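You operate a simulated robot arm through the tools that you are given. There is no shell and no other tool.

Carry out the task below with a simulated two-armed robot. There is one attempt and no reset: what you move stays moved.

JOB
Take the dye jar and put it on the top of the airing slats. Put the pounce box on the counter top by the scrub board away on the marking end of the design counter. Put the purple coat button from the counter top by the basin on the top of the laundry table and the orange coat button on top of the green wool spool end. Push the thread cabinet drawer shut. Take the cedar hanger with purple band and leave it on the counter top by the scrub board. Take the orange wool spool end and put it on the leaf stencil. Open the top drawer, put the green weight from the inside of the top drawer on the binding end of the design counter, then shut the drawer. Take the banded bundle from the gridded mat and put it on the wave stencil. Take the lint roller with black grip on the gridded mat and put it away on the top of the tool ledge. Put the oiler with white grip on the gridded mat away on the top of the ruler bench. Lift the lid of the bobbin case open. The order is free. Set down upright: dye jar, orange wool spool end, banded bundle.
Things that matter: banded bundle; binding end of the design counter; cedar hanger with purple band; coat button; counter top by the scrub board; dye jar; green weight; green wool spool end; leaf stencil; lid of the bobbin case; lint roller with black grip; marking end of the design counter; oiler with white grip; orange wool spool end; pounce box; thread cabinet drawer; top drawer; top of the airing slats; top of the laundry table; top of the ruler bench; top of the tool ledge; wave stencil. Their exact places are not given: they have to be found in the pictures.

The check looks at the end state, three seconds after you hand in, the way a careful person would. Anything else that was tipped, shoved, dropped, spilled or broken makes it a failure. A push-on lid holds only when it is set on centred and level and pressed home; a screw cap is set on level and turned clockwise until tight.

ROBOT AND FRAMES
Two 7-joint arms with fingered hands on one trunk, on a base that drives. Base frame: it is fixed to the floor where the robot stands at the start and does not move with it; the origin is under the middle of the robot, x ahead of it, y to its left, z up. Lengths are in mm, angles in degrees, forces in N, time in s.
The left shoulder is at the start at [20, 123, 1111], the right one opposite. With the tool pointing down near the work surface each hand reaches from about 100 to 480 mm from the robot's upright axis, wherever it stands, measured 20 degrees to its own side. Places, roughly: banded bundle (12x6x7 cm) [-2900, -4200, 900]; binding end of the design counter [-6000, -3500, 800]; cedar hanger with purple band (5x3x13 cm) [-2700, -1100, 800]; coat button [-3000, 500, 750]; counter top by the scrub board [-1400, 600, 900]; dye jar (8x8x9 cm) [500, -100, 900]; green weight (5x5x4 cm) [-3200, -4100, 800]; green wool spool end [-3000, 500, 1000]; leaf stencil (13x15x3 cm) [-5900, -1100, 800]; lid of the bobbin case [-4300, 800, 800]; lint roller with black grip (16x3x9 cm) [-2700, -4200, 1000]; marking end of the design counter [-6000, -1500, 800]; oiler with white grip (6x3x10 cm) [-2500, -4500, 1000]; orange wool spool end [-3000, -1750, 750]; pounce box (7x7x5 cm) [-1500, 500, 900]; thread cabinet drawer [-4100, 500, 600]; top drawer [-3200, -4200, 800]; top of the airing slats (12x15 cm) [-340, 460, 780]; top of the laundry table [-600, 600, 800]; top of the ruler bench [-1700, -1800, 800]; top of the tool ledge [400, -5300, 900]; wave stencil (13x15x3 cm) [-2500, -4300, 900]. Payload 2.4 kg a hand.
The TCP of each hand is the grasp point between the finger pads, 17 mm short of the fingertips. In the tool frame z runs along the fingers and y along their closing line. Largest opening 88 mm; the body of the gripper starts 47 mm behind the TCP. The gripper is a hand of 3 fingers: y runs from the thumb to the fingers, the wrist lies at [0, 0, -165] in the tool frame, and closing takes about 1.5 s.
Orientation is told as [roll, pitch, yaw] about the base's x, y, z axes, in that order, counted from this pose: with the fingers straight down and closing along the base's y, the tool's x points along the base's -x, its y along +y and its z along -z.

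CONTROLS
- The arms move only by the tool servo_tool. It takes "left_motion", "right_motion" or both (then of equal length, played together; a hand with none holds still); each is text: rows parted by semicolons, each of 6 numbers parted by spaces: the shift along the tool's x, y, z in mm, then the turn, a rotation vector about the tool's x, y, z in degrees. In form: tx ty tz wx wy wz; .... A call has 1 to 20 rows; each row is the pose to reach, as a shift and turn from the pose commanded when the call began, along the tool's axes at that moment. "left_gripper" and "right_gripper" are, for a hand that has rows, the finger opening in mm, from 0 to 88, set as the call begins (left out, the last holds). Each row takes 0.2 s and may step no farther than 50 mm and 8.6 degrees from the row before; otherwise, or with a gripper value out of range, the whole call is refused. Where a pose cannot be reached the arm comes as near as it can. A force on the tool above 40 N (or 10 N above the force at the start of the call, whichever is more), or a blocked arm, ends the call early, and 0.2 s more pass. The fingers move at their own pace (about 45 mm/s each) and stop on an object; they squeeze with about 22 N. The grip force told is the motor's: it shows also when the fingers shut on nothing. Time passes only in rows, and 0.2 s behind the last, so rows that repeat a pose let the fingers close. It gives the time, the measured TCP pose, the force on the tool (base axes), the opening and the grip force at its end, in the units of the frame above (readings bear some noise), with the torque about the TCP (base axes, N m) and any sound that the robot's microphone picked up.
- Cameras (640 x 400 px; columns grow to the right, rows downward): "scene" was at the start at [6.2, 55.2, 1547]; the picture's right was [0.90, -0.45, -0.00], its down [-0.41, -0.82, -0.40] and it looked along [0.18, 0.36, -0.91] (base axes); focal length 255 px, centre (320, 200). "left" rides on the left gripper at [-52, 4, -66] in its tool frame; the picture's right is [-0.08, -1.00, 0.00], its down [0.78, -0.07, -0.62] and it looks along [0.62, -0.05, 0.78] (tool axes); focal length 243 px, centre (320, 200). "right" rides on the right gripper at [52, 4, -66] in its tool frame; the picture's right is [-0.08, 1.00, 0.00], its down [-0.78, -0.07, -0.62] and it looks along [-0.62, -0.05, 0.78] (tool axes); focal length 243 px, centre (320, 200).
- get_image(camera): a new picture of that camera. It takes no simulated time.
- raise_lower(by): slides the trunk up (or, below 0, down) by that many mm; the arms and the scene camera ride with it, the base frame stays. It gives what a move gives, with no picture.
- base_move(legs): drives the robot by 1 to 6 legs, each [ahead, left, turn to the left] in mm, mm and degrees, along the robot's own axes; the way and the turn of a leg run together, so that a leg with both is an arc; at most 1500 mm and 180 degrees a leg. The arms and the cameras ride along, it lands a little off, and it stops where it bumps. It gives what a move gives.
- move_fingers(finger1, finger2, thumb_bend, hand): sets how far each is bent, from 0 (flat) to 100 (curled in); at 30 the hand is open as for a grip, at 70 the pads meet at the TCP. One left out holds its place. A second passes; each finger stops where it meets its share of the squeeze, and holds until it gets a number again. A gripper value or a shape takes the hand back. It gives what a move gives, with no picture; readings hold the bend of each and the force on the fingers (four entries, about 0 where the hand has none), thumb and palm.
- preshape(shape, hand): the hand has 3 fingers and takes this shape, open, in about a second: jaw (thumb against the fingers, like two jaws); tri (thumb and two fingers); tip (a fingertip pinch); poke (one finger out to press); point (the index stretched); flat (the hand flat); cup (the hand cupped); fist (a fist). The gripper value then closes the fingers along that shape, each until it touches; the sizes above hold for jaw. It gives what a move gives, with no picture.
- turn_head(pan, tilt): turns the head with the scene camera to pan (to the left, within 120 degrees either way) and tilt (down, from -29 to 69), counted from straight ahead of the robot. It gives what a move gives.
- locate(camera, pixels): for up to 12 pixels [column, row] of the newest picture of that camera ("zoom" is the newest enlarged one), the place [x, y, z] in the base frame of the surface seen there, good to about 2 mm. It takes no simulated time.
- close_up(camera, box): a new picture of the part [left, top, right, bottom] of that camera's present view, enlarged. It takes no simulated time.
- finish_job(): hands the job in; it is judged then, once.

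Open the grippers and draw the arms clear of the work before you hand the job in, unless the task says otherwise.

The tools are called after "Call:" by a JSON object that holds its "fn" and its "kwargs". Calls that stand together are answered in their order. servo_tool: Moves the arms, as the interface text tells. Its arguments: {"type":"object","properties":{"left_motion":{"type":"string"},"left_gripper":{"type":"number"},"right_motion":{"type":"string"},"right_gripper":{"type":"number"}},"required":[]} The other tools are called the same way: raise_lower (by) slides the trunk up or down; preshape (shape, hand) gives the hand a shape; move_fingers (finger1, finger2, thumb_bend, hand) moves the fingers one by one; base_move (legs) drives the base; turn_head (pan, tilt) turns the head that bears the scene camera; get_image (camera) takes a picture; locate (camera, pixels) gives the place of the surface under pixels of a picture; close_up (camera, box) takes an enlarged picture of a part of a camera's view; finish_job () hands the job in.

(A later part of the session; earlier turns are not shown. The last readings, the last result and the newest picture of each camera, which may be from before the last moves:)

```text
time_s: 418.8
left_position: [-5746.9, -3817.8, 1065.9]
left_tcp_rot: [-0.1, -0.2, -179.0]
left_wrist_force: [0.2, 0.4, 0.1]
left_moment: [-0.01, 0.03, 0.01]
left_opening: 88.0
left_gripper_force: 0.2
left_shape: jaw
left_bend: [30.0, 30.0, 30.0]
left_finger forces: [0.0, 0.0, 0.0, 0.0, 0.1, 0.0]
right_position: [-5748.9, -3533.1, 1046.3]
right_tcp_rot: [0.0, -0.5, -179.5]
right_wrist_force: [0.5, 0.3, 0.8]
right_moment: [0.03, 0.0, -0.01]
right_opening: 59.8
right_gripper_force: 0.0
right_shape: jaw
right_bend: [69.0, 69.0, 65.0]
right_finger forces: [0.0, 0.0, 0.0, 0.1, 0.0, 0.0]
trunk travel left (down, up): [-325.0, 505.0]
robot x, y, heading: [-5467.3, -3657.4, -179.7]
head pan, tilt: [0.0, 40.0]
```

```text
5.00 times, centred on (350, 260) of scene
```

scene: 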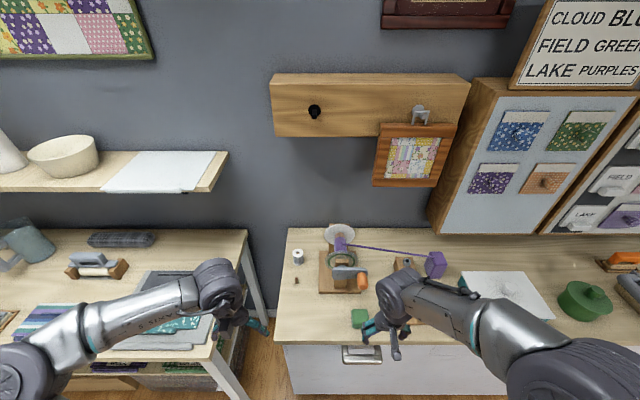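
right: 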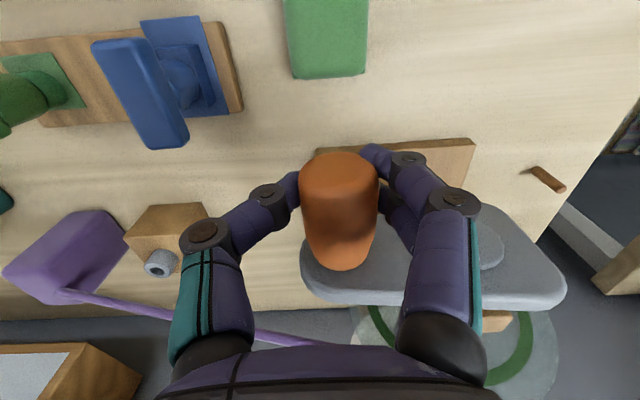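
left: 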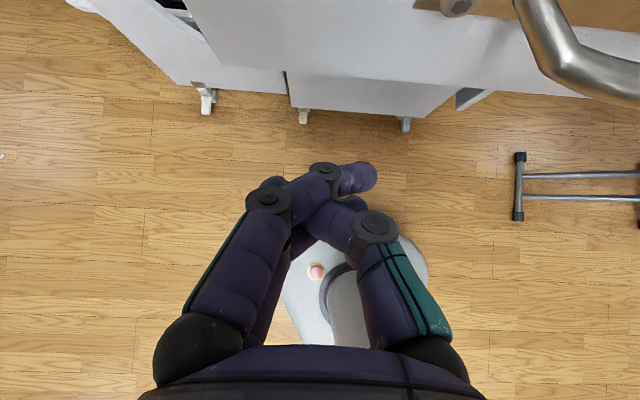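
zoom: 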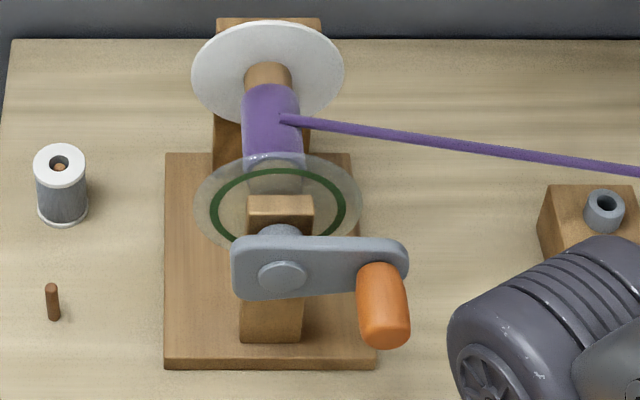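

I go back to the knob and lower it by about 12 mm.

Call:
{"fn": "servo_tool", "kwargs": {"right_motion": "-45 3 0 0 0 0; -90 6 0 0 0 0; -135 9 0 0 0 0; -178 9 0 0 0 0; -178 9 40 0 0 0; -178 9 80 0 0 0; -178 9 100 0 0 0; -178 9 100 0 0 0"}}

Call:
{"fn": "servo_tool", "kwargs": {"right_motion": "0 0 0 0 0 0; 0 0 0 0 0 0; 0 0 0 0 0 0; 0 0 0 0 0 0; 0 0 0 0 0 0; 0 0 4 0 0 0; 0 0 8 0 0 0; 0 0.5 12 0 0 0; 0 0.5 12 0 0 0", "right_gripper": 15}}

Call:
{"fn": "close_up", "kwargs": {"camera": "scene", "box": [320, 220, 380, 300]}}

```text
time_s: 420.6
left_position: [-5747.0, -3817.6, 1065.0]
left_tcp_rot: [-0.2, -0.1, -179.1]
left_wrist_force: [-1.0, -0.3, -0.5]
left_moment: [0.0, 0.01, 0.0]
left_opening: 88.0
left_gripper_force: 0.0
left_shape: jaw
left_bend: [30.0, 30.0, 30.0]
left_finger forces: [0.0, 0.0, 0.0, 0.0, 0.1, 0.1]
right_position: [-5928.8, -3542.6, 944.9]
right_tcp_rot: [-0.1, -0.4, -179.5]
right_wrist_force: [0.2, -0.3, 0.4]
right_moment: [0.05, 0.0, 0.02]
right_opening: 59.9
right_gripper_force: 0.1
right_shape: jaw
right_bend: [68.0, 69.0, 65.0]
right_finger forces: [0.0, 0.0, 0.0, 0.0, 0.0, 0.0]
trunk travel left (down, up): [-325.0, 505.0]
robot x, y, heading: [-5468.1, -3661.0, -179.8]
head pan, tilt: [0.0, 40.0]
```

```text
time_s: 422.6
left_position: [-5748.1, -3817.0, 1066.0]
left_tcp_rot: [-0.1, -0.1, -179.1]
left_wrist_force: [0.2, -0.2, 0.3]
left_moment: [0.0, -0.02, 0.0]
left_opening: 88.0
left_gripper_force: 0.0
left_shape: jaw
left_bend: [30.0, 30.0, 30.0]
left_finger forces: [0.0, 0.0, 0.1, 0.1, 0.0, 0.1]
right_position: [-5928.2, -3543.2, 933.4]
right_tcp_rot: [-0.1, -0.4, -179.4]
right_wrist_force: [-3.9, 3.3, -0.2]
right_moment: [0.06, 0.04, -0.02]
right_opening: 18.6
right_gripper_force: 22.1
right_shape: jaw
right_bend: [74.0, 73.0, 70.0]
right_finger forces: [8.6, 8.6, 0.0, 0.0, 23.4, 0.0]
trunk travel left (down, up): [-325.0, 505.0]
robot x, y, heading: [-5469.9, -3655.8, -180.0]
head pan, tilt: [0.0, 40.0]
```

```text
5.00 times, centred on (350, 260) of scene
```

zoom: 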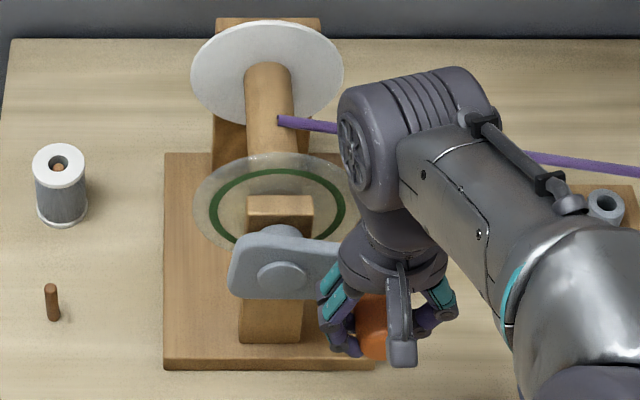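

The purple winding has vanished again – the winder is back in its original state. I release and withdraw straight up.

Call:
{"fn": "servo_tool", "kwargs": {"right_motion": "0 0 0 0 0 0; 0 0 0 0 0 0; 0 0 0 0 0 0; 0 0 0 0 0 0; 0 0 -10 0 0 0; 0 0 -45 0 0 0; 0 0 -90 0 0 0; 40 0 -110 0 0 0; 85 0 -110 0 0 0; 130 0 -110 0 0 0; 175 0 -110 0 0 0", "right_gripper": 60}}

Call:
{"fn": "close_up", "kwargs": {"camera": "scene", "box": [280, 210, 420, 340]}}

```text
time_s: 424.9
left_position: [-5746.1, -3817.7, 1065.5]
left_tcp_rot: [0.0, -0.2, -178.9]
left_wrist_force: [-0.3, 0.2, -0.7]
left_moment: [0.0, 0.01, 0.01]
left_opening: 87.9
left_gripper_force: 0.0
left_shape: jaw
left_bend: [30.0, 30.0, 30.0]
left_finger forces: [0.0, 0.0, 0.1, 0.0, 0.0, 0.0]
right_position: [-5754.3, -3544.0, 1042.5]
right_tcp_rot: [0.0, -0.5, -179.5]
right_wrist_force: [-0.1, -0.1, 0.4]
right_moment: [-0.01, -0.02, -0.05]
right_opening: 59.8
right_gripper_force: 0.1
right_shape: jaw
right_bend: [69.0, 69.0, 65.0]
right_finger forces: [0.0, 0.1, 0.0, 0.1, 0.0, 0.0]
trunk travel left (down, up): [-325.0, 505.0]
robot x, y, heading: [-5467.6, -3657.6, -179.6]
head pan, tilt: [0.0, 40.0]
```

```text
3.08 times, centred on (350, 275) of scene
```

zoom: 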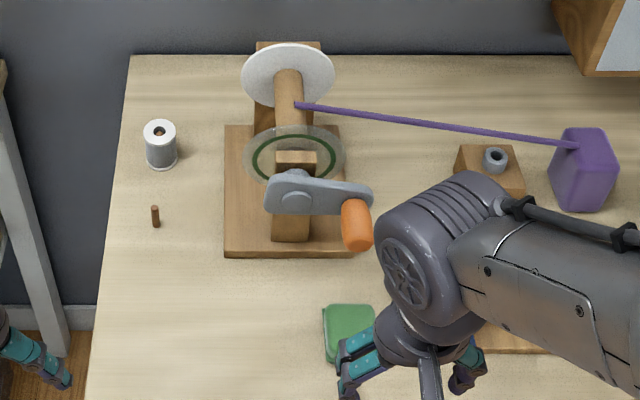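

The winder is back as it was. Next the banded bundle: I drive back to the cart's north side.

Call:
{"fn": "base_move", "kwargs": {"legs": [[0, -780, 0], [0, 0, 90], [0, 1300, 0], [0, 1360, 0], [600, 0, 0]]}}

Call:
{"fn": "turn_head", "kwargs": {"pan": 0, "tilt": 45}}

Call:
{"fn": "get_image", "kwargs": {"camera": "scene"}}

```text
time_s: 448.5
left_position: [-2625.4, -3666.4, 1066.3]
left_tcp_rot: [-0.2, -0.1, -87.6]
left_wrist_force: [0.4, 0.5, 0.7]
left_moment: [0.02, -0.03, 0.01]
left_opening: 88.1
left_gripper_force: 0.0
left_shape: jaw
left_bend: [30.0, 30.0, 30.0]
left_finger forces: [0.1, 0.1, 0.1, 0.2, 0.1, 0.1]
right_position: [-2898.1, -3682.5, 1042.0]
right_tcp_rot: [-0.1, -0.4, -87.8]
right_wrist_force: [0.6, -0.1, -1.0]
right_moment: [-0.01, -0.02, 0.0]
right_opening: 60.0
right_gripper_force: 0.1
right_shape: jaw
right_bend: [69.0, 69.0, 65.0]
right_finger forces: [0.0, 0.1, 0.0, 0.0, 0.0, 0.0]
trunk travel left (down, up): [-325.0, 505.0]
robot x, y, heading: [-2793.1, -3390.7, -88.4]
head pan, tilt: [0.0, 40.0]
```

```text
time_s: 449.2
left_position: [-2625.3, -3665.9, 1066.1]
left_tcp_rot: [-0.1, -0.1, -87.5]
left_wrist_force: [-0.5, 0.5, -0.5]
left_moment: [0.01, 0.05, 0.01]
left_opening: 88.1
left_gripper_force: 0.1
left_shape: jaw
left_bend: [30.0, 30.0, 30.0]
left_finger forces: [0.0, 0.0, 0.0, 0.0, 0.0, 0.0]
right_position: [-2899.4, -3682.5, 1040.3]
right_tcp_rot: [-0.1, -0.4, -88.0]
right_wrist_force: [-0.7, 0.7, 0.5]
right_moment: [0.0, 0.03, 0.03]
right_opening: 59.8
right_gripper_force: 0.0
right_shape: jaw
right_bend: [69.0, 69.0, 65.0]
right_finger forces: [0.0, 0.0, 0.0, 0.1, 0.0, 0.0]
trunk travel left (down, up): [-325.0, 505.0]
robot x, y, heading: [-2791.2, -3395.0, -88.4]
head pan, tilt: [0.0, 45.0]
```

```text
taken
```

scene: 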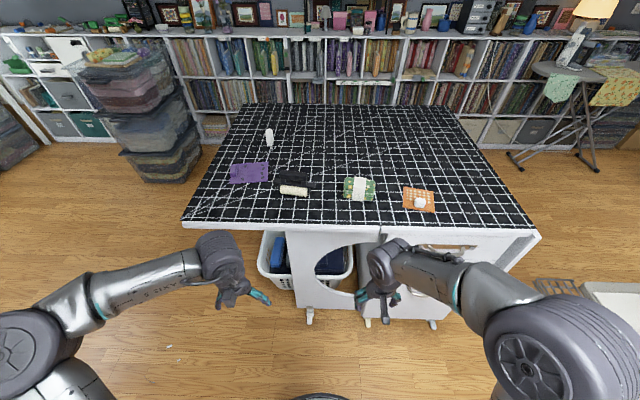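

I zoom in on the mat items and locate the bundle, roller, wave stencil and oiler.

Call:
{"fn": "close_up", "kwargs": {"camera": "scene", "box": [215, 115, 395, 215]}}

Call:
{"fn": "locate", "kwargs": {"camera": "scene", "pixels": [[359, 185], [345, 188], [374, 188], [360, 198], [359, 178], [249, 172], [292, 178], [294, 190], [270, 135], [268, 148], [360, 215], [190, 200]]}}

```text
3.56 times, centred on (305, 165) of scene
```

zoom: 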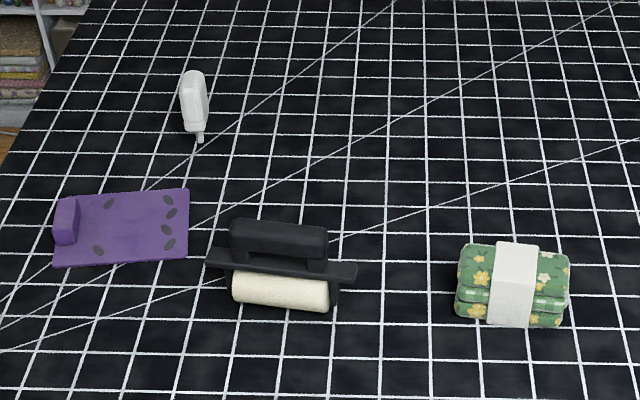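

```text
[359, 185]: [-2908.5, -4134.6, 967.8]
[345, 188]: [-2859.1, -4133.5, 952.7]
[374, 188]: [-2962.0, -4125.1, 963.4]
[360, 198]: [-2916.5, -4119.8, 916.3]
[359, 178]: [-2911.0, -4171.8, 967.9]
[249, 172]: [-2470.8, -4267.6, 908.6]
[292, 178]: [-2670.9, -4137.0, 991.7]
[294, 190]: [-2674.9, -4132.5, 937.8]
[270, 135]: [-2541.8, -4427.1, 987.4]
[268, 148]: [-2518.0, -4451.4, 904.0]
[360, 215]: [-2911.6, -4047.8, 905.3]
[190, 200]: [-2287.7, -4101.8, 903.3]
```

I check the basket under the table and the bin stack on the east side, since I plan to work close to the table.

Call:
{"fn": "locate", "kwargs": {"camera": "scene", "pixels": [[262, 265], [345, 285], [300, 290], [165, 180], [185, 160], [195, 140], [310, 318], [235, 260], [250, 300], [130, 165]]}}

Call:
{"fn": "close_up", "kwargs": {"camera": "scene", "box": [255, 120, 285, 155]}}

```text
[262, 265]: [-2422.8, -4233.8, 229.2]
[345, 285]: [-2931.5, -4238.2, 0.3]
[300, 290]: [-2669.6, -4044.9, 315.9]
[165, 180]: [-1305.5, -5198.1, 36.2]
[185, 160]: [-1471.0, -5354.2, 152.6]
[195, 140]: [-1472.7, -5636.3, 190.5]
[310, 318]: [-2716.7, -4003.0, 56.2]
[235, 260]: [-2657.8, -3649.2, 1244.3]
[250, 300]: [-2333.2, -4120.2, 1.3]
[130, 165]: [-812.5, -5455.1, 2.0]
```

```text
11.43 times, centred on (270, 138) of scene
```

zoom: 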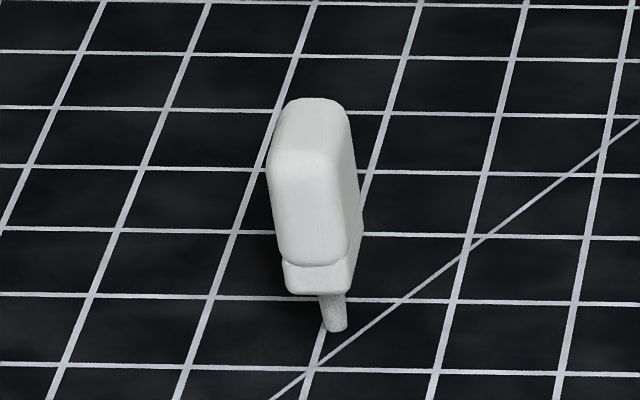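

The east side is free. First the bundle: I align the heading, drive closer, and turn the right hand 90° so that it closes across the bundle's 6 cm width.

Call:
{"fn": "base_move", "kwargs": {"legs": [[0, 0, -1.6], [350, 0, 0]]}}

Call:
{"fn": "servo_tool", "kwargs": {"right_motion": "0 0 0 0 0 -8; 0 0 0 0 0 -16; 0 0 0 0 0 -24; 0 0 0 0 0 -32; 0 0 0 0 0 -40; 0 0 0 0 0 -48; 0 0 0 0 0 -56; 0 0 0 0 0 -64; 0 0 0 0 0 -72; 0 0 0 0 0 -80; 0 0 0 0 0 -88; 0 0 0 0 0 -90; 0 0 0 0 0 -90", "right_gripper": 88}}

Call:
{"fn": "get_image", "kwargs": {"camera": "right"}}

Call:
{"fn": "get_image", "kwargs": {"camera": "scene"}}

```text
time_s: 451.8
left_position: [-2632.4, -4016.4, 1065.8]
left_tcp_rot: [-0.1, -0.1, -89.1]
left_wrist_force: [-0.1, 0.8, 0.3]
left_moment: [0.01, 0.0, 0.01]
left_opening: 88.1
left_gripper_force: 0.1
left_shape: jaw
left_bend: [30.0, 30.0, 30.0]
left_finger forces: [0.1, 0.0, 0.0, 0.0, 0.0, 0.1]
right_position: [-2905.2, -4025.4, 1040.1]
right_tcp_rot: [-0.1, -0.5, -89.5]
right_wrist_force: [-0.6, 0.5, -0.9]
right_moment: [-0.01, 0.02, 0.01]
right_opening: 60.0
right_gripper_force: 0.1
right_shape: jaw
right_bend: [69.0, 69.0, 65.0]
right_finger forces: [0.1, 0.0, 0.1, 0.1, 0.0, 0.1]
trunk travel left (down, up): [-325.0, 505.0]
robot x, y, heading: [-2789.1, -3736.3, -89.7]
head pan, tilt: [0.0, 45.0]
```

```text
time_s: 454.6
left_position: [-2632.9, -4016.6, 1066.1]
left_tcp_rot: [-0.1, -0.1, -89.1]
left_wrist_force: [0.1, 0.5, 0.0]
left_moment: [0.0, 0.0, 0.01]
left_opening: 88.1
left_gripper_force: 0.1
left_shape: jaw
left_bend: [30.0, 30.0, 30.0]
left_finger forces: [0.0, 0.1, 0.0, 0.0, 0.0, 0.1]
right_position: [-2904.6, -4024.3, 1042.0]
right_tcp_rot: [-0.4, 0.0, 0.7]
right_wrist_force: [0.4, 0.2, -0.3]
right_moment: [-0.01, 0.02, 0.01]
right_opening: 87.9
right_gripper_force: 0.0
right_shape: jaw
right_bend: [30.0, 30.0, 30.0]
right_finger forces: [0.0, 0.1, 0.0, 0.0, 0.1, 0.0]
trunk travel left (down, up): [-325.0, 505.0]
robot x, y, heading: [-2789.8, -3735.6, -89.7]
head pan, tilt: [0.0, 45.0]
```

```text
taken
```

right: 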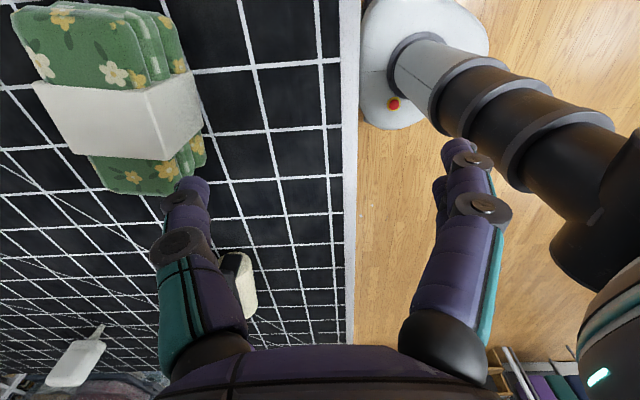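

```text
taken
```

scene: 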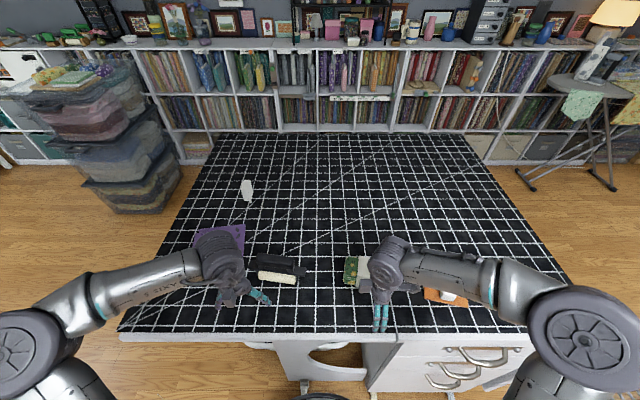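

I locate the bundle's edges in this view to get its centre and angle.

Call:
{"fn": "locate", "kwargs": {"camera": "right", "pixels": [[110, 110], [45, 90], [140, 95], [85, 135], [190, 90], [185, 125], [30, 40], [150, 60], [100, 175], [150, 160], [200, 150]]}}

Call:
{"fn": "close_up", "kwargs": {"camera": "right", "box": [0, 0, 230, 210]}}

```text
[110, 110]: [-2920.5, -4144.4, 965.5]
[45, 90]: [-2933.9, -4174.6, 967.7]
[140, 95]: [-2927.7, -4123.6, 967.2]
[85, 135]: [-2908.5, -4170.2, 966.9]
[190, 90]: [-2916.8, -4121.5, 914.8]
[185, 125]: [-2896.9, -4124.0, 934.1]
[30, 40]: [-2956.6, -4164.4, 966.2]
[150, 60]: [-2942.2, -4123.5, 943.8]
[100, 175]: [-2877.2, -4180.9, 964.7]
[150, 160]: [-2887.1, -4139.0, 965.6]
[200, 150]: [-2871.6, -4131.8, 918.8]
```

```text
1.90 times, centred on (115, 105) of right
```

zoom: 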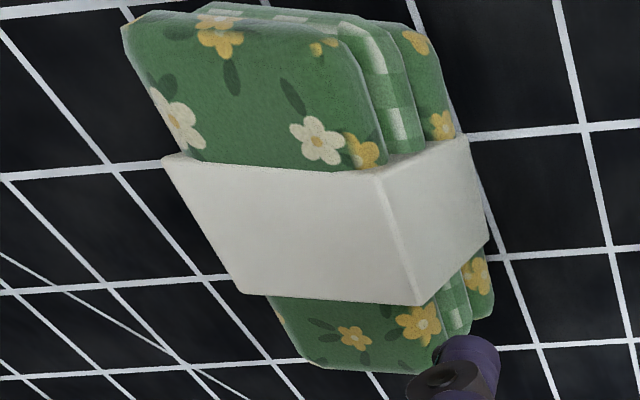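

The bundle is about 57 mm across, centred near [-2912, -4150], turned −8°. I bring the hand over it with matching angle at z≈1000.

Call:
{"fn": "servo_tool", "kwargs": {"right_motion": "3 -40 0 0 0 4; 6 -80 0 0 0 8; 9 -125 0 0 0 8.7; 9 -125 40 0 0 8.7; 9 -125 40 0 0 8.7"}}

Call:
{"fn": "get_image", "kwargs": {"camera": "right"}}

```text
time_s: 455.8
left_position: [-2631.7, -4015.9, 1066.6]
left_tcp_rot: [0.0, -0.1, -89.1]
left_wrist_force: [0.2, -0.5, -0.1]
left_moment: [-0.03, -0.01, -0.04]
left_opening: 88.1
left_gripper_force: 0.0
left_shape: jaw
left_bend: [30.0, 30.0, 30.0]
left_finger forces: [0.0, 0.0, 0.0, 0.1, 0.1, 0.0]
right_position: [-2910.6, -4150.8, 1000.8]
right_tcp_rot: [-0.4, 0.0, -8.2]
right_wrist_force: [0.3, 0.0, 0.0]
right_moment: [0.01, -0.02, -0.04]
right_opening: 87.8
right_gripper_force: 0.1
right_shape: jaw
right_bend: [30.0, 30.0, 30.0]
right_finger forces: [0.0, 0.1, 0.0, 0.1, 0.1, 0.0]
trunk travel left (down, up): [-325.0, 505.0]
robot x, y, heading: [-2790.7, -3734.1, -89.8]
head pan, tilt: [0.0, 45.0]
```

```text
taken
```

right: 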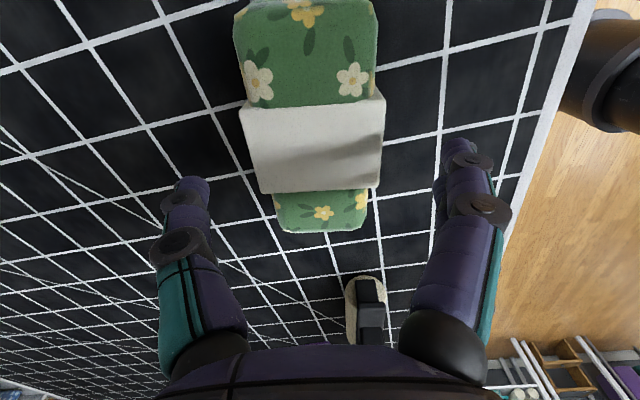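

Aligned. I shift 3 mm, lower to z≈942 and close on the band.

Call:
{"fn": "servo_tool", "kwargs": {"right_motion": "3 -2 20 0 0 0; 3 -2 40 0 0 0; 3 -2 53 0 0 0; 3 -2 59 0 0 0; 3 -2 59 0 0 0"}}

Call:
{"fn": "servo_tool", "kwargs": {"right_motion": "0 0 0 0 0 0; 0 0 0 0 0 0; 0 0 0 0 0 0; 0 0 0 0 0 0; 0 0 0 0 0 0; 0 0 0 0 0 0; 0 0 -10 0 0 0; 0 0 -30 0 0 0; 0 0 -30 0 0 0", "right_gripper": 30}}

Call:
{"fn": "get_image", "kwargs": {"camera": "right"}}

Call:
{"fn": "close_up", "kwargs": {"camera": "scene", "box": [310, 220, 450, 320]}}

```text
time_s: 457.0
left_position: [-2633.6, -4015.5, 1065.0]
left_tcp_rot: [-0.1, -0.1, -89.0]
left_wrist_force: [0.3, 0.4, 0.5]
left_moment: [-0.01, 0.0, 0.01]
left_opening: 88.2
left_gripper_force: 0.1
left_shape: jaw
left_bend: [30.0, 30.0, 30.0]
left_finger forces: [0.1, 0.1, 0.0, 0.0, 0.1, 0.1]
right_position: [-2915.4, -4152.2, 942.4]
right_tcp_rot: [-0.5, 0.0, -8.2]
right_wrist_force: [0.4, -1.4, 2.5]
right_moment: [-0.06, -0.02, 0.03]
right_opening: 87.9
right_gripper_force: 0.1
right_shape: jaw
right_bend: [30.0, 30.0, 30.0]
right_finger forces: [0.0, 0.0, 0.0, 0.1, 2.3, 0.1]
trunk travel left (down, up): [-325.0, 505.0]
robot x, y, heading: [-2789.1, -3737.5, -90.1]
head pan, tilt: [0.0, 45.0]
```

```text
time_s: 459.0
left_position: [-2632.7, -4015.2, 1066.4]
left_tcp_rot: [-0.1, -0.1, -89.1]
left_wrist_force: [-0.4, 1.3, 0.3]
left_moment: [0.02, 0.0, 0.0]
left_opening: 88.1
left_gripper_force: 0.0
left_shape: jaw
left_bend: [30.0, 30.0, 30.0]
left_finger forces: [0.0, 0.0, 0.0, 0.0, 0.1, 0.1]
right_position: [-2917.0, -4152.2, 973.0]
right_tcp_rot: [-0.3, 0.0, -8.2]
right_wrist_force: [-0.2, 0.9, -0.8]
right_moment: [-0.02, 0.01, -0.03]
right_opening: 55.6
right_gripper_force: 22.5
right_shape: jaw
right_bend: [71.0, 71.0, 68.0]
right_finger forces: [9.9, 10.1, 0.0, 0.1, 20.1, 0.0]
trunk travel left (down, up): [-325.0, 505.0]
robot x, y, heading: [-2787.9, -3736.7, -89.8]
head pan, tilt: [0.0, 45.0]
```

```text
taken
```

right: 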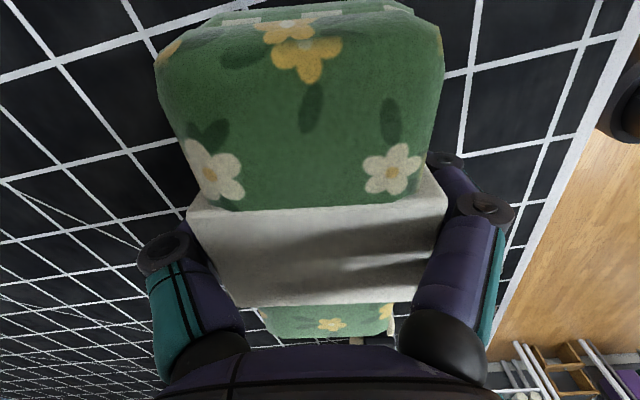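

```text
4.00 times, centred on (380, 270) of scene
```

zoom: 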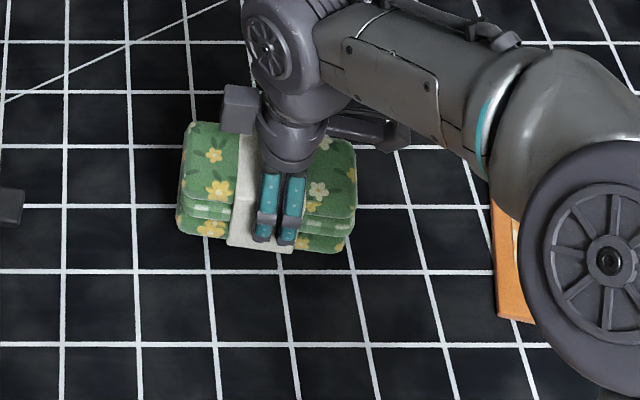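

The bundle is held level. I lift it to z≈1085 and slide the base left so it passes over the roller toward the wave stencil.

Call:
{"fn": "servo_tool", "kwargs": {"right_motion": "0 0 -30 0 0 0; 0 0 -60 0 0 0; 0 0 -90 0 0 0; 0 0 -112 0 0 0; 0 0 -112 0 0 0"}}

Call:
{"fn": "base_move", "kwargs": {"legs": [[0, 435, 0], [85, 0, 0]]}}

Call:
{"fn": "get_image", "kwargs": {"camera": "scene"}}

Call:
{"fn": "get_image", "kwargs": {"camera": "right"}}

```text
time_s: 460.2
left_position: [-2632.3, -4014.8, 1066.8]
left_tcp_rot: [-0.1, -0.1, -89.0]
left_wrist_force: [0.1, -0.7, 0.6]
left_moment: [-0.04, 0.0, -0.01]
left_opening: 88.1
left_gripper_force: 0.0
left_shape: jaw
left_bend: [30.0, 30.0, 30.0]
left_finger forces: [0.0, 0.0, 0.0, 0.1, 0.1, 0.1]
right_position: [-2915.7, -4151.7, 1084.9]
right_tcp_rot: [-0.4, 0.0, -8.1]
right_wrist_force: [-0.4, -0.2, -0.9]
right_moment: [0.02, -0.01, 0.01]
right_opening: 55.5
right_gripper_force: 21.8
right_shape: jaw
right_bend: [71.0, 71.0, 68.0]
right_finger forces: [9.9, 10.0, 0.0, 0.1, 20.0, 0.0]
trunk travel left (down, up): [-325.0, 505.0]
robot x, y, heading: [-2787.7, -3738.5, -89.9]
head pan, tilt: [0.0, 45.0]
```

```text
time_s: 463.5
left_position: [-2195.5, -4102.1, 1066.4]
left_tcp_rot: [-0.1, -0.2, -89.3]
left_wrist_force: [-0.4, -0.6, 0.0]
left_moment: [0.04, -0.04, 0.03]
left_opening: 88.0
left_gripper_force: 0.0
left_shape: jaw
left_bend: [30.0, 30.0, 30.0]
left_finger forces: [0.1, 0.1, 0.0, 0.0, 0.0, 0.0]
right_position: [-2480.2, -4237.1, 1083.2]
right_tcp_rot: [-0.4, 0.0, -8.4]
right_wrist_force: [0.0, -0.7, -1.2]
right_moment: [0.01, 0.01, -0.02]
right_opening: 55.7
right_gripper_force: 21.5
right_shape: jaw
right_bend: [71.0, 71.0, 68.0]
right_finger forces: [10.0, 10.0, 0.1, 0.1, 20.1, 0.1]
trunk travel left (down, up): [-325.0, 505.0]
robot x, y, heading: [-2350.4, -3818.6, -90.0]
head pan, tilt: [0.0, 45.0]
```

```text
taken
```

scene: 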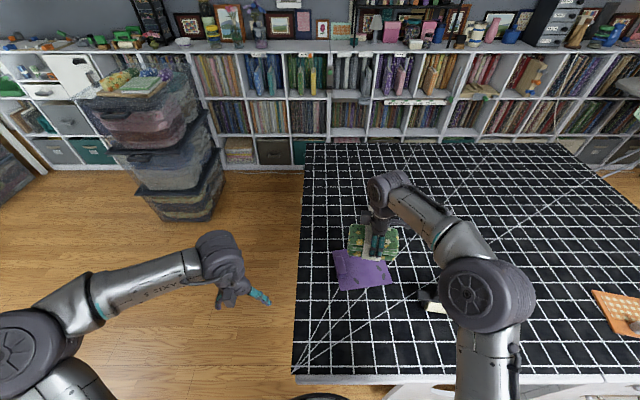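

```text
taken
```

right: 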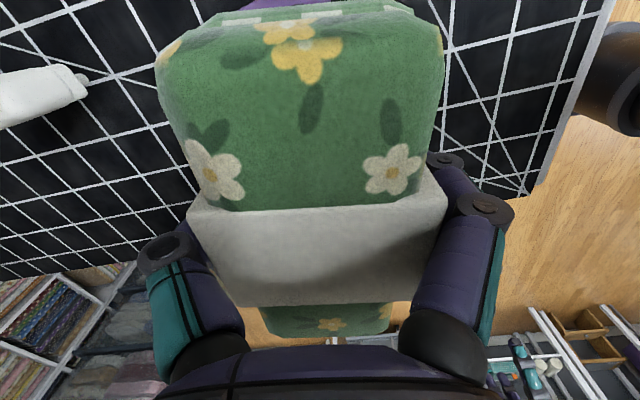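

The wave stencil is at (362, 272). I locate its plate and grip block to choose the drop point.

Call:
{"fn": "close_up", "kwargs": {"camera": "scene", "box": [315, 210, 415, 310]}}

Call:
{"fn": "locate", "kwargs": {"camera": "scene", "pixels": [[337, 255], [340, 288], [391, 283], [385, 264], [345, 275], [365, 275], [343, 265], [375, 280], [335, 262], [360, 288]]}}

```text
4.00 times, centred on (365, 260) of scene
```

zoom: 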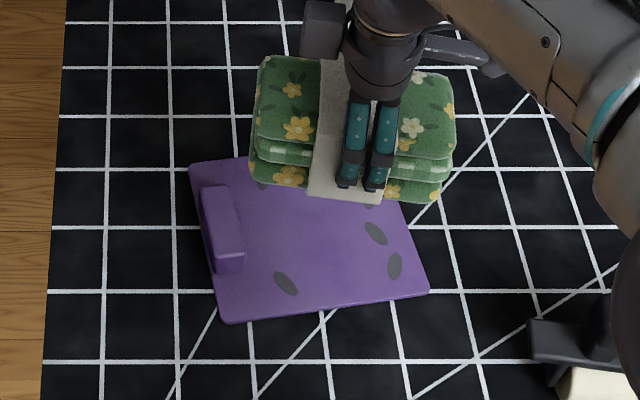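

```text
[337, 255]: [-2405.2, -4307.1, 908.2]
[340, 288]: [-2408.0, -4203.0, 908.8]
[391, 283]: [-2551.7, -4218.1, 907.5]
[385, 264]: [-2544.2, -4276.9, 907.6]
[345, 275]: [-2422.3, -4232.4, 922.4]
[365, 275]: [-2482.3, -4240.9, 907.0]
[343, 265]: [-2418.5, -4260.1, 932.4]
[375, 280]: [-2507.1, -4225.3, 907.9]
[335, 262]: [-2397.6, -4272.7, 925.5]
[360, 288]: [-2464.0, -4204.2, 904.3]
```

The plate spans x −2555…−2400 (grip block at the east end, x>−2432), y −4325…−4203. I turn the bundle so its long side runs along y, which fits the free part, then lower to just above.

Call:
{"fn": "servo_tool", "kwargs": {"right_motion": "2 -2 0 0 0 8.4; 4 -4 0 0 0 16.8; 6 -6 0 0 0 25.2; 9 -8 0 0 0 33.6; 11 -10 0 0 0 42; 13 -12 0 0 0 50.4; 16 -14 0 0 0 58.8; 18 -16 0 0 0 67.2; 20 -18 0 0 0 75.6; 20.6 -18.2 40 0 0 75.6; 20.6 -18.2 80 0 0 75.6; 20.6 -18.2 105 0 0 75.6; 20.6 -18.2 105 0 0 75.6"}}

Call:
{"fn": "get_image", "kwargs": {"camera": "right"}}

Call:
{"fn": "get_image", "kwargs": {"camera": "scene"}}

Call:
{"fn": "close_up", "kwargs": {"camera": "scene", "box": [315, 200, 435, 310]}}

```text
time_s: 466.3
left_position: [-2196.8, -4100.4, 1065.5]
left_tcp_rot: [-0.1, -0.1, -89.3]
left_wrist_force: [-0.5, -0.1, 0.4]
left_moment: [0.03, -0.01, -0.01]
left_opening: 88.0
left_gripper_force: 0.1
left_shape: jaw
left_bend: [30.0, 30.0, 30.0]
left_finger forces: [0.1, 0.0, 0.0, 0.1, 0.0, 0.0]
right_position: [-2504.6, -4250.6, 978.8]
right_tcp_rot: [-0.1, -0.4, -84.0]
right_wrist_force: [-1.8, -0.8, -0.7]
right_moment: [0.0, 0.01, 0.0]
right_opening: 55.7
right_gripper_force: 22.1
right_shape: jaw
right_bend: [71.0, 71.0, 68.0]
right_finger forces: [10.0, 10.0, 0.0, 0.0, 20.0, 0.0]
trunk travel left (down, up): [-325.0, 505.0]
robot x, y, heading: [-2352.3, -3822.1, -90.0]
head pan, tilt: [0.0, 45.0]
```

```text
taken
```

right: 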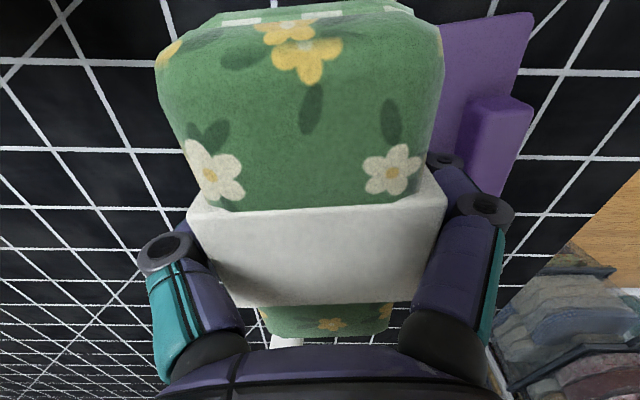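

```text
taken
```

scene: 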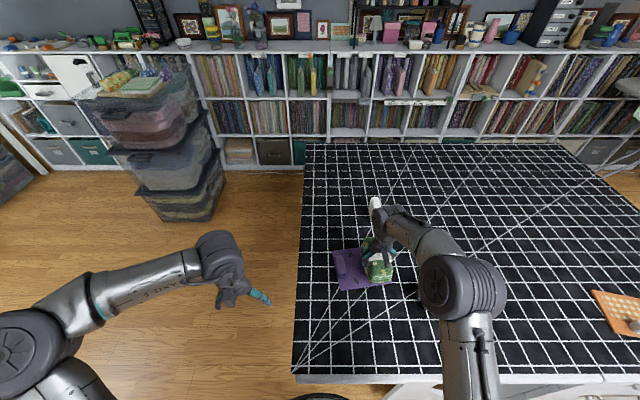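

```text
3.64 times, centred on (375, 255) of scene
```

zoom: 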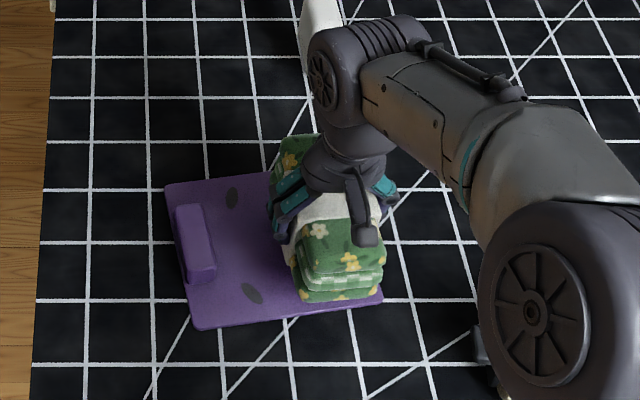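

The bundle should go ~20 mm farther back to sit fully on the plate. I shift, verify the plate's back edge, and lower.

Call:
{"fn": "locate", "kwargs": {"camera": "scene", "pixels": [[334, 253], [333, 251], [340, 290], [391, 281], [378, 285], [345, 252], [352, 250], [342, 268]]}}

Call:
{"fn": "servo_tool", "kwargs": {"right_motion": "-10 0 0 0 0 0; -20 2 0 0 0 0; -20 2 0 0 0 0"}}

Call:
{"fn": "get_image", "kwargs": {"camera": "right"}}

```text
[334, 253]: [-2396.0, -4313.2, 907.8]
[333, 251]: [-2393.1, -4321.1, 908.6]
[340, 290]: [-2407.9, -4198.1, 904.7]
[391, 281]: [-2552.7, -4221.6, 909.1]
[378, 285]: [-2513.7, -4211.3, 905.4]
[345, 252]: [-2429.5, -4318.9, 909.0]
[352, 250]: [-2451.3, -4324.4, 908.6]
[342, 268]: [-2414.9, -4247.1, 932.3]
```

```text
time_s: 467.1
left_position: [-2195.0, -4100.2, 1066.4]
left_tcp_rot: [-0.1, -0.1, -89.3]
left_wrist_force: [-1.3, -0.2, -0.1]
left_moment: [0.02, 0.03, -0.01]
left_opening: 88.1
left_gripper_force: 0.0
left_shape: jaw
left_bend: [30.0, 30.0, 30.0]
left_finger forces: [0.1, 0.1, 0.0, 0.1, 0.1, 0.0]
right_position: [-2499.9, -4270.2, 979.1]
right_tcp_rot: [-0.1, -0.3, -84.0]
right_wrist_force: [-1.0, 0.3, -1.6]
right_moment: [0.03, 0.03, -0.02]
right_opening: 55.7
right_gripper_force: 22.1
right_shape: jaw
right_bend: [71.0, 71.0, 68.0]
right_finger forces: [10.0, 10.0, 0.0, 0.0, 20.0, 0.0]
trunk travel left (down, up): [-325.0, 505.0]
robot x, y, heading: [-2350.4, -3819.5, -90.0]
head pan, tilt: [0.0, 45.0]
```

```text
taken
```

right: 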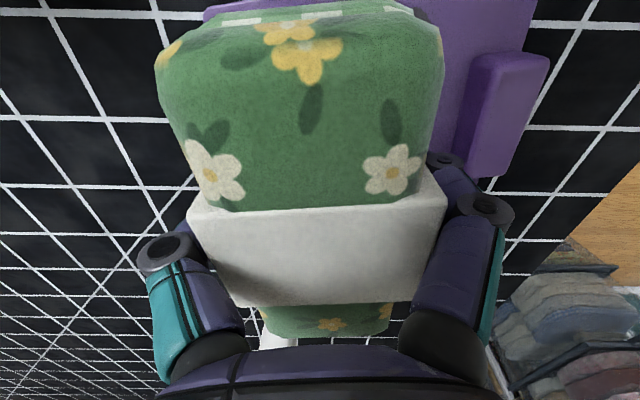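

Plate centre is about y≈−4271: good. I lower to contact at about z=946.

Call:
{"fn": "servo_tool", "kwargs": {"right_motion": "0 -2 12 0 0 0; 0 -2 22 0 0 0; 0 -2 28 0 0 0; 0 -2 31 0 0 0; 0 -2 31 0 0 0"}}

Call:
{"fn": "servo_tool", "kwargs": {"right_motion": "0 0 0.8 0 0 0; 0 0 1.6 0 0 0; 0 0 1.6 0 0 0"}}

```text
time_s: 468.3
left_position: [-2195.7, -4100.4, 1066.2]
left_tcp_rot: [0.0, -0.1, -89.3]
left_wrist_force: [0.3, 0.2, 0.2]
left_moment: [-0.01, -0.01, 0.01]
left_opening: 88.4
left_gripper_force: 0.0
left_shape: jaw
left_bend: [30.0, 30.0, 30.0]
left_finger forces: [0.1, 0.1, 0.0, 0.0, 0.1, 0.1]
right_position: [-2500.3, -4273.1, 949.9]
right_tcp_rot: [-0.1, -0.4, -84.0]
right_wrist_force: [-0.5, 0.7, -1.1]
right_moment: [0.01, -0.01, 0.0]
right_opening: 55.4
right_gripper_force: 22.0
right_shape: jaw
right_bend: [71.0, 71.0, 68.0]
right_finger forces: [10.0, 10.0, 0.0, 0.0, 20.0, 0.0]
trunk travel left (down, up): [-325.0, 505.0]
robot x, y, heading: [-2352.7, -3821.1, -90.1]
head pan, tilt: [0.0, 45.0]
```

```text
time_s: 469.1
left_position: [-2196.2, -4100.3, 1067.1]
left_tcp_rot: [-0.2, -0.2, -89.3]
left_wrist_force: [-0.7, -0.6, 0.6]
left_moment: [-0.03, -0.02, 0.02]
left_opening: 87.9
left_gripper_force: 0.0
left_shape: jaw
left_bend: [30.0, 30.0, 30.0]
left_finger forces: [0.1, 0.0, 0.0, 0.0, 0.1, 0.0]
right_position: [-2501.0, -4271.7, 947.7]
right_tcp_rot: [-0.1, -0.3, -84.0]
right_wrist_force: [0.3, 0.3, -0.7]
right_moment: [0.0, 0.03, 0.04]
right_opening: 55.8
right_gripper_force: 22.0
right_shape: jaw
right_bend: [71.0, 71.0, 68.0]
right_finger forces: [10.0, 9.9, 0.1, 0.0, 20.0, 0.0]
trunk travel left (down, up): [-325.0, 505.0]
robot x, y, heading: [-2348.2, -3818.6, -89.9]
head pan, tilt: [0.0, 45.0]
```

Call:
{"fn": "servo_tool", "kwargs": {"right_motion": "0 0 0.8 0 0 0; 0 0 1.6 0 0 0; 0 0 1.6 0 0 0"}}

Call:
{"fn": "servo_tool", "kwargs": {"right_motion": "0 0 0.7 0 0 0; 0 0 0.7 0 0 0"}}

```text
time_s: 469.9
left_position: [-2194.9, -4100.7, 1066.0]
left_tcp_rot: [-0.1, -0.1, -89.2]
left_wrist_force: [-0.1, -0.1, -0.1]
left_moment: [0.01, 0.0, 0.02]
left_opening: 88.1
left_gripper_force: 0.1
left_shape: jaw
left_bend: [30.0, 30.0, 30.0]
left_finger forces: [0.0, 0.0, 0.1, 0.0, 0.0, 0.0]
right_position: [-2500.2, -4270.5, 944.6]
right_tcp_rot: [-0.1, -0.4, -83.9]
right_wrist_force: [-0.7, 0.1, -0.6]
right_moment: [-0.01, 0.02, 0.01]
right_opening: 55.5
right_gripper_force: 22.1
right_shape: jaw
right_bend: [71.0, 71.0, 68.0]
right_finger forces: [10.0, 10.0, 0.0, 0.0, 20.0, 0.0]
trunk travel left (down, up): [-325.0, 505.0]
robot x, y, heading: [-2355.0, -3821.5, -90.0]
head pan, tilt: [0.0, 45.0]
```

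```text
time_s: 470.5
left_position: [-2194.6, -4099.4, 1065.9]
left_tcp_rot: [0.0, -0.2, -89.3]
left_wrist_force: [-0.2, -0.4, 0.4]
left_moment: [0.0, 0.02, 0.01]
left_opening: 88.1
left_gripper_force: 0.0
left_shape: jaw
left_bend: [30.0, 30.0, 30.0]
left_finger forces: [0.1, 0.0, 0.1, 0.0, 0.0, 0.0]
right_position: [-2501.3, -4270.7, 944.4]
right_tcp_rot: [-0.1, -0.5, -84.0]
right_wrist_force: [-0.1, 0.5, 3.0]
right_moment: [0.01, -0.02, 0.0]
right_opening: 55.4
right_gripper_force: 22.5
right_shape: jaw
right_bend: [71.0, 71.0, 68.0]
right_finger forces: [10.1, 10.2, 0.0, 0.0, 20.5, 0.0]
trunk travel left (down, up): [-325.0, 505.0]
robot x, y, heading: [-2351.7, -3817.3, -90.0]
head pan, tilt: [0.0, 45.0]
```

Contact (+3 N). I seat it slightly, open and rise straight up.

Call:
{"fn": "servo_tool", "kwargs": {"right_motion": "0 0 0.6 0 0 0; 0 0 0.6 0 0 0; 0 0 0.6 0 0 0; 0 0 0.6 0 0 0; 0 0 0.6 0 0 0; 0 0 -10 0 0 0; 0 0 -45 0 0 0; 0 0 -90 0 0 0; 0 0 -125 0 0 0; 0 0 -125 0 0 0", "right_gripper": 86}}

Call:
{"fn": "get_image", "kwargs": {"camera": "right"}}

Call:
{"fn": "close_up", "kwargs": {"camera": "scene", "box": [315, 180, 455, 310]}}

```text
time_s: 472.7
left_position: [-2195.5, -4100.0, 1065.9]
left_tcp_rot: [-0.2, -0.1, -89.3]
left_wrist_force: [0.3, -0.9, -0.5]
left_moment: [-0.03, 0.01, -0.01]
left_opening: 87.8
left_gripper_force: 0.0
left_shape: jaw
left_bend: [30.0, 30.0, 30.0]
left_finger forces: [0.0, 0.0, 0.0, 0.0, 0.0, 0.0]
right_position: [-2502.5, -4270.5, 1072.1]
right_tcp_rot: [0.0, -0.4, -83.9]
right_wrist_force: [-0.2, -0.2, -0.3]
right_moment: [0.04, -0.01, -0.06]
right_opening: 85.8
right_gripper_force: 0.0
right_shape: jaw
right_bend: [35.0, 35.0, 33.0]
right_finger forces: [0.0, 0.0, 0.0, 0.0, 0.0, 0.0]
trunk travel left (down, up): [-325.0, 505.0]
robot x, y, heading: [-2353.3, -3819.1, -90.2]
head pan, tilt: [0.0, 45.0]
```

```text
taken
```

right: 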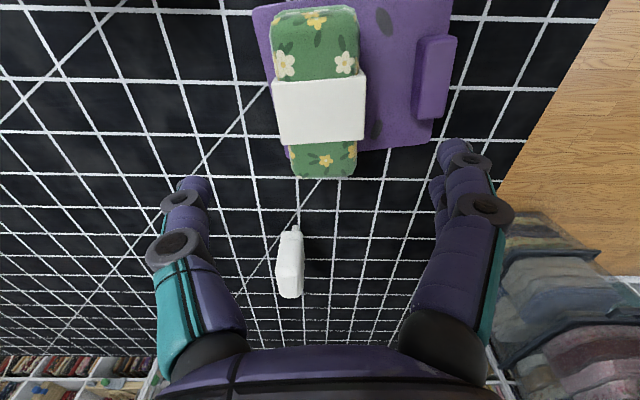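

```text
3.08 times, centred on (385, 245) of scene
```

zoom: 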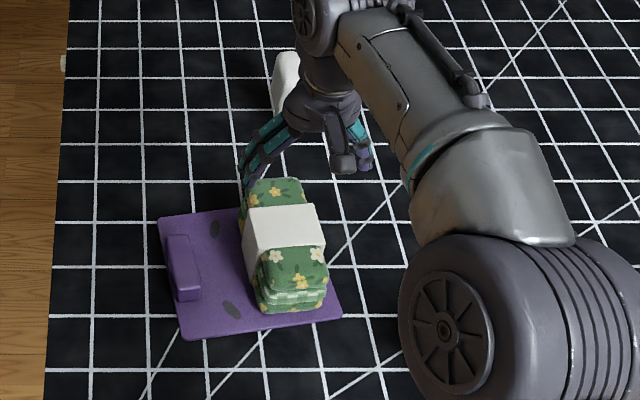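

The bundle stands on the wave stencil. Next the lint roller: I shift the base right, back a little, and turn the right hand to close along y.

Call:
{"fn": "base_move", "kwargs": {"legs": [[-50, 0, 0], [0, -200, 0]]}}

Call:
{"fn": "servo_tool", "kwargs": {"right_motion": "6 0 0 0 0 -8; 12 0 0 0 0 -16; 18 0 0 0 0 -24; 24 0 0 0 0 -32; 30 0 0 0 0 -40; 30 0 0 0 0 -48; 30 0 0 0 0 -56; 30 0 0 0 0 -64; 30 0 0 0 0 -72; 30 0 0 0 0 -80; 30 0 0 0 0 -84; 30 0 0 0 0 -84"}}

Call:
{"fn": "get_image", "kwargs": {"camera": "right"}}

Call:
{"fn": "get_image", "kwargs": {"camera": "scene"}}

```text
time_s: 474.9
left_position: [-2400.3, -4050.7, 1065.6]
left_tcp_rot: [0.0, -0.1, -89.4]
left_wrist_force: [0.0, 0.6, 0.3]
left_moment: [0.01, -0.01, -0.01]
left_opening: 88.1
left_gripper_force: 0.1
left_shape: jaw
left_bend: [30.0, 30.0, 30.0]
left_finger forces: [0.1, 0.0, 0.0, 0.1, 0.0, 0.0]
right_position: [-2707.6, -4221.0, 1070.0]
right_tcp_rot: [-0.2, -0.4, -84.1]
right_wrist_force: [-0.6, 0.2, -0.2]
right_moment: [0.01, 0.02, 0.01]
right_opening: 85.7
right_gripper_force: 0.1
right_shape: jaw
right_bend: [35.0, 35.0, 33.0]
right_finger forces: [0.1, 0.0, 0.1, 0.0, 0.1, 0.1]
trunk travel left (down, up): [-325.0, 505.0]
robot x, y, heading: [-2555.3, -3769.1, -90.1]
head pan, tilt: [0.0, 45.0]
```

```text
time_s: 477.5
left_position: [-2401.5, -4051.3, 1065.9]
left_tcp_rot: [-0.1, -0.2, -89.3]
left_wrist_force: [0.0, -0.2, 0.3]
left_moment: [0.02, -0.02, 0.0]
left_opening: 87.7
left_gripper_force: 0.0
left_shape: jaw
left_bend: [30.0, 30.0, 30.0]
left_finger forces: [0.1, 0.1, 0.0, 0.0, 0.1, 0.0]
right_position: [-2709.3, -4189.7, 1071.1]
right_tcp_rot: [-0.4, -0.1, -0.1]
right_wrist_force: [0.6, 0.6, -0.3]
right_moment: [0.03, 0.0, -0.03]
right_opening: 85.9
right_gripper_force: 0.0
right_shape: jaw
right_bend: [35.0, 35.0, 33.0]
right_finger forces: [0.0, 0.0, 0.1, 0.0, 0.1, 0.1]
trunk travel left (down, up): [-325.0, 505.0]
robot x, y, heading: [-2554.2, -3768.8, -90.1]
head pan, tilt: [0.0, 45.0]
```

```text
taken
```

right: 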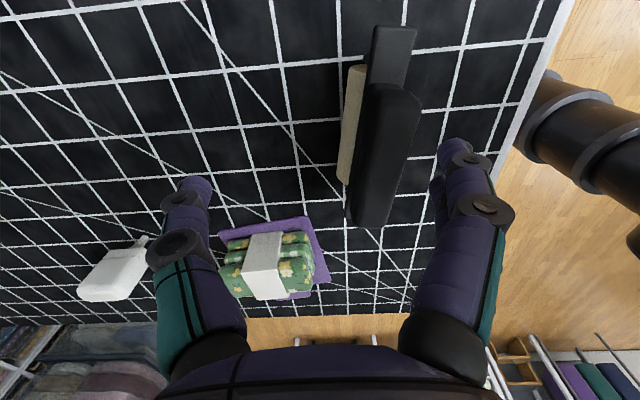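

```text
taken
```

scene: 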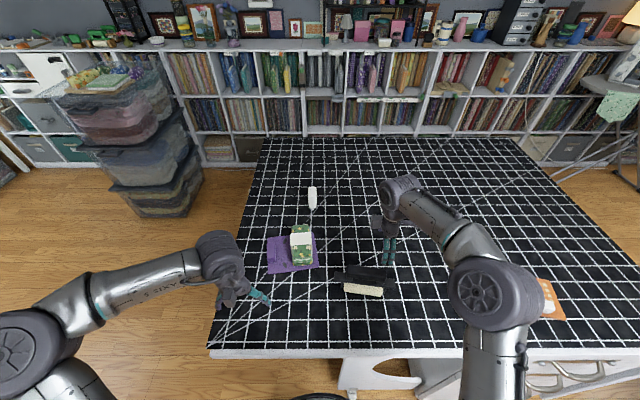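

I locate the roller's handle bar in the hand view.

Call:
{"fn": "close_up", "kwargs": {"camera": "right", "box": [310, 10, 450, 240]}}

Call:
{"fn": "locate", "kwargs": {"camera": "right", "pixels": [[395, 95], [410, 110], [375, 105], [380, 160], [400, 160], [370, 210], [365, 170], [350, 120], [395, 50], [365, 225]]}}

```text
1.74 times, centred on (380, 125) of right
```

zoom: 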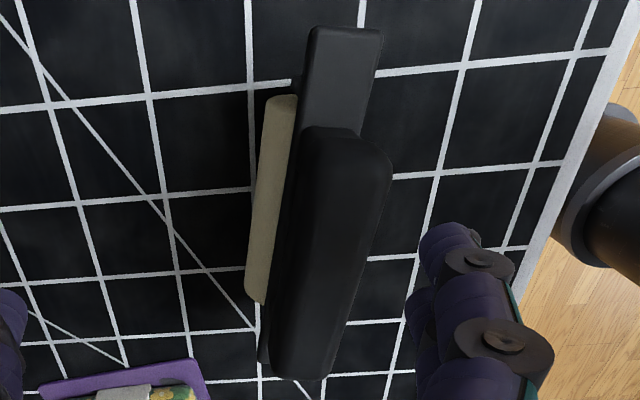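

```text
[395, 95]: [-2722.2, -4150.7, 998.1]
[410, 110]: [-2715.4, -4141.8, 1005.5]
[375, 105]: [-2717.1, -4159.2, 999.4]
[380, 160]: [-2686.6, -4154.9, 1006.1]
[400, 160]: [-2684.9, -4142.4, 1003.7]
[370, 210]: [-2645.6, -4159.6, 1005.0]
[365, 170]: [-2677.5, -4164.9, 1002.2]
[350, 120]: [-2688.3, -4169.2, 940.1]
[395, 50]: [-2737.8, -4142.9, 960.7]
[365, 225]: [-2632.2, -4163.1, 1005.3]
```

The handle bar is ~25 mm thick, z≈1005, centred near [-2678, -4153], turned about −7°. I position above it at z≈1035.

Call:
{"fn": "servo_tool", "kwargs": {"right_motion": "-15 18 0 0 0 3.5; -31 36 0 0 0 7; -31 36 35 0 0 7; -31 36 35 0 0 7", "right_gripper": 58}}

Call:
{"fn": "get_image", "kwargs": {"camera": "right"}}

```text
time_s: 478.5
left_position: [-2400.2, -4051.1, 1065.7]
left_tcp_rot: [0.0, -0.2, -89.4]
left_wrist_force: [0.6, -0.6, -0.2]
left_moment: [0.02, 0.01, 0.0]
left_opening: 87.9
left_gripper_force: 0.0
left_shape: jaw
left_bend: [30.0, 30.0, 30.0]
left_finger forces: [0.0, 0.0, 0.1, 0.0, 0.0, 0.1]
right_position: [-2678.4, -4154.0, 1035.5]
right_tcp_rot: [-0.5, 0.0, -7.2]
right_wrist_force: [-0.6, 0.4, 0.1]
right_moment: [-0.02, 0.0, 0.03]
right_opening: 58.4
right_gripper_force: 0.0
right_shape: jaw
right_bend: [69.0, 69.0, 67.0]
right_finger forces: [0.0, 0.0, 0.0, 0.1, 0.1, 0.0]
trunk travel left (down, up): [-325.0, 505.0]
robot x, y, heading: [-2553.1, -3769.0, -89.9]
head pan, tilt: [0.0, 45.0]
```

```text
taken
```

right: 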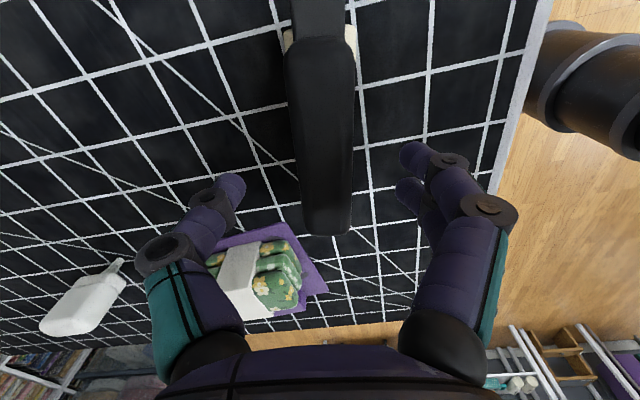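

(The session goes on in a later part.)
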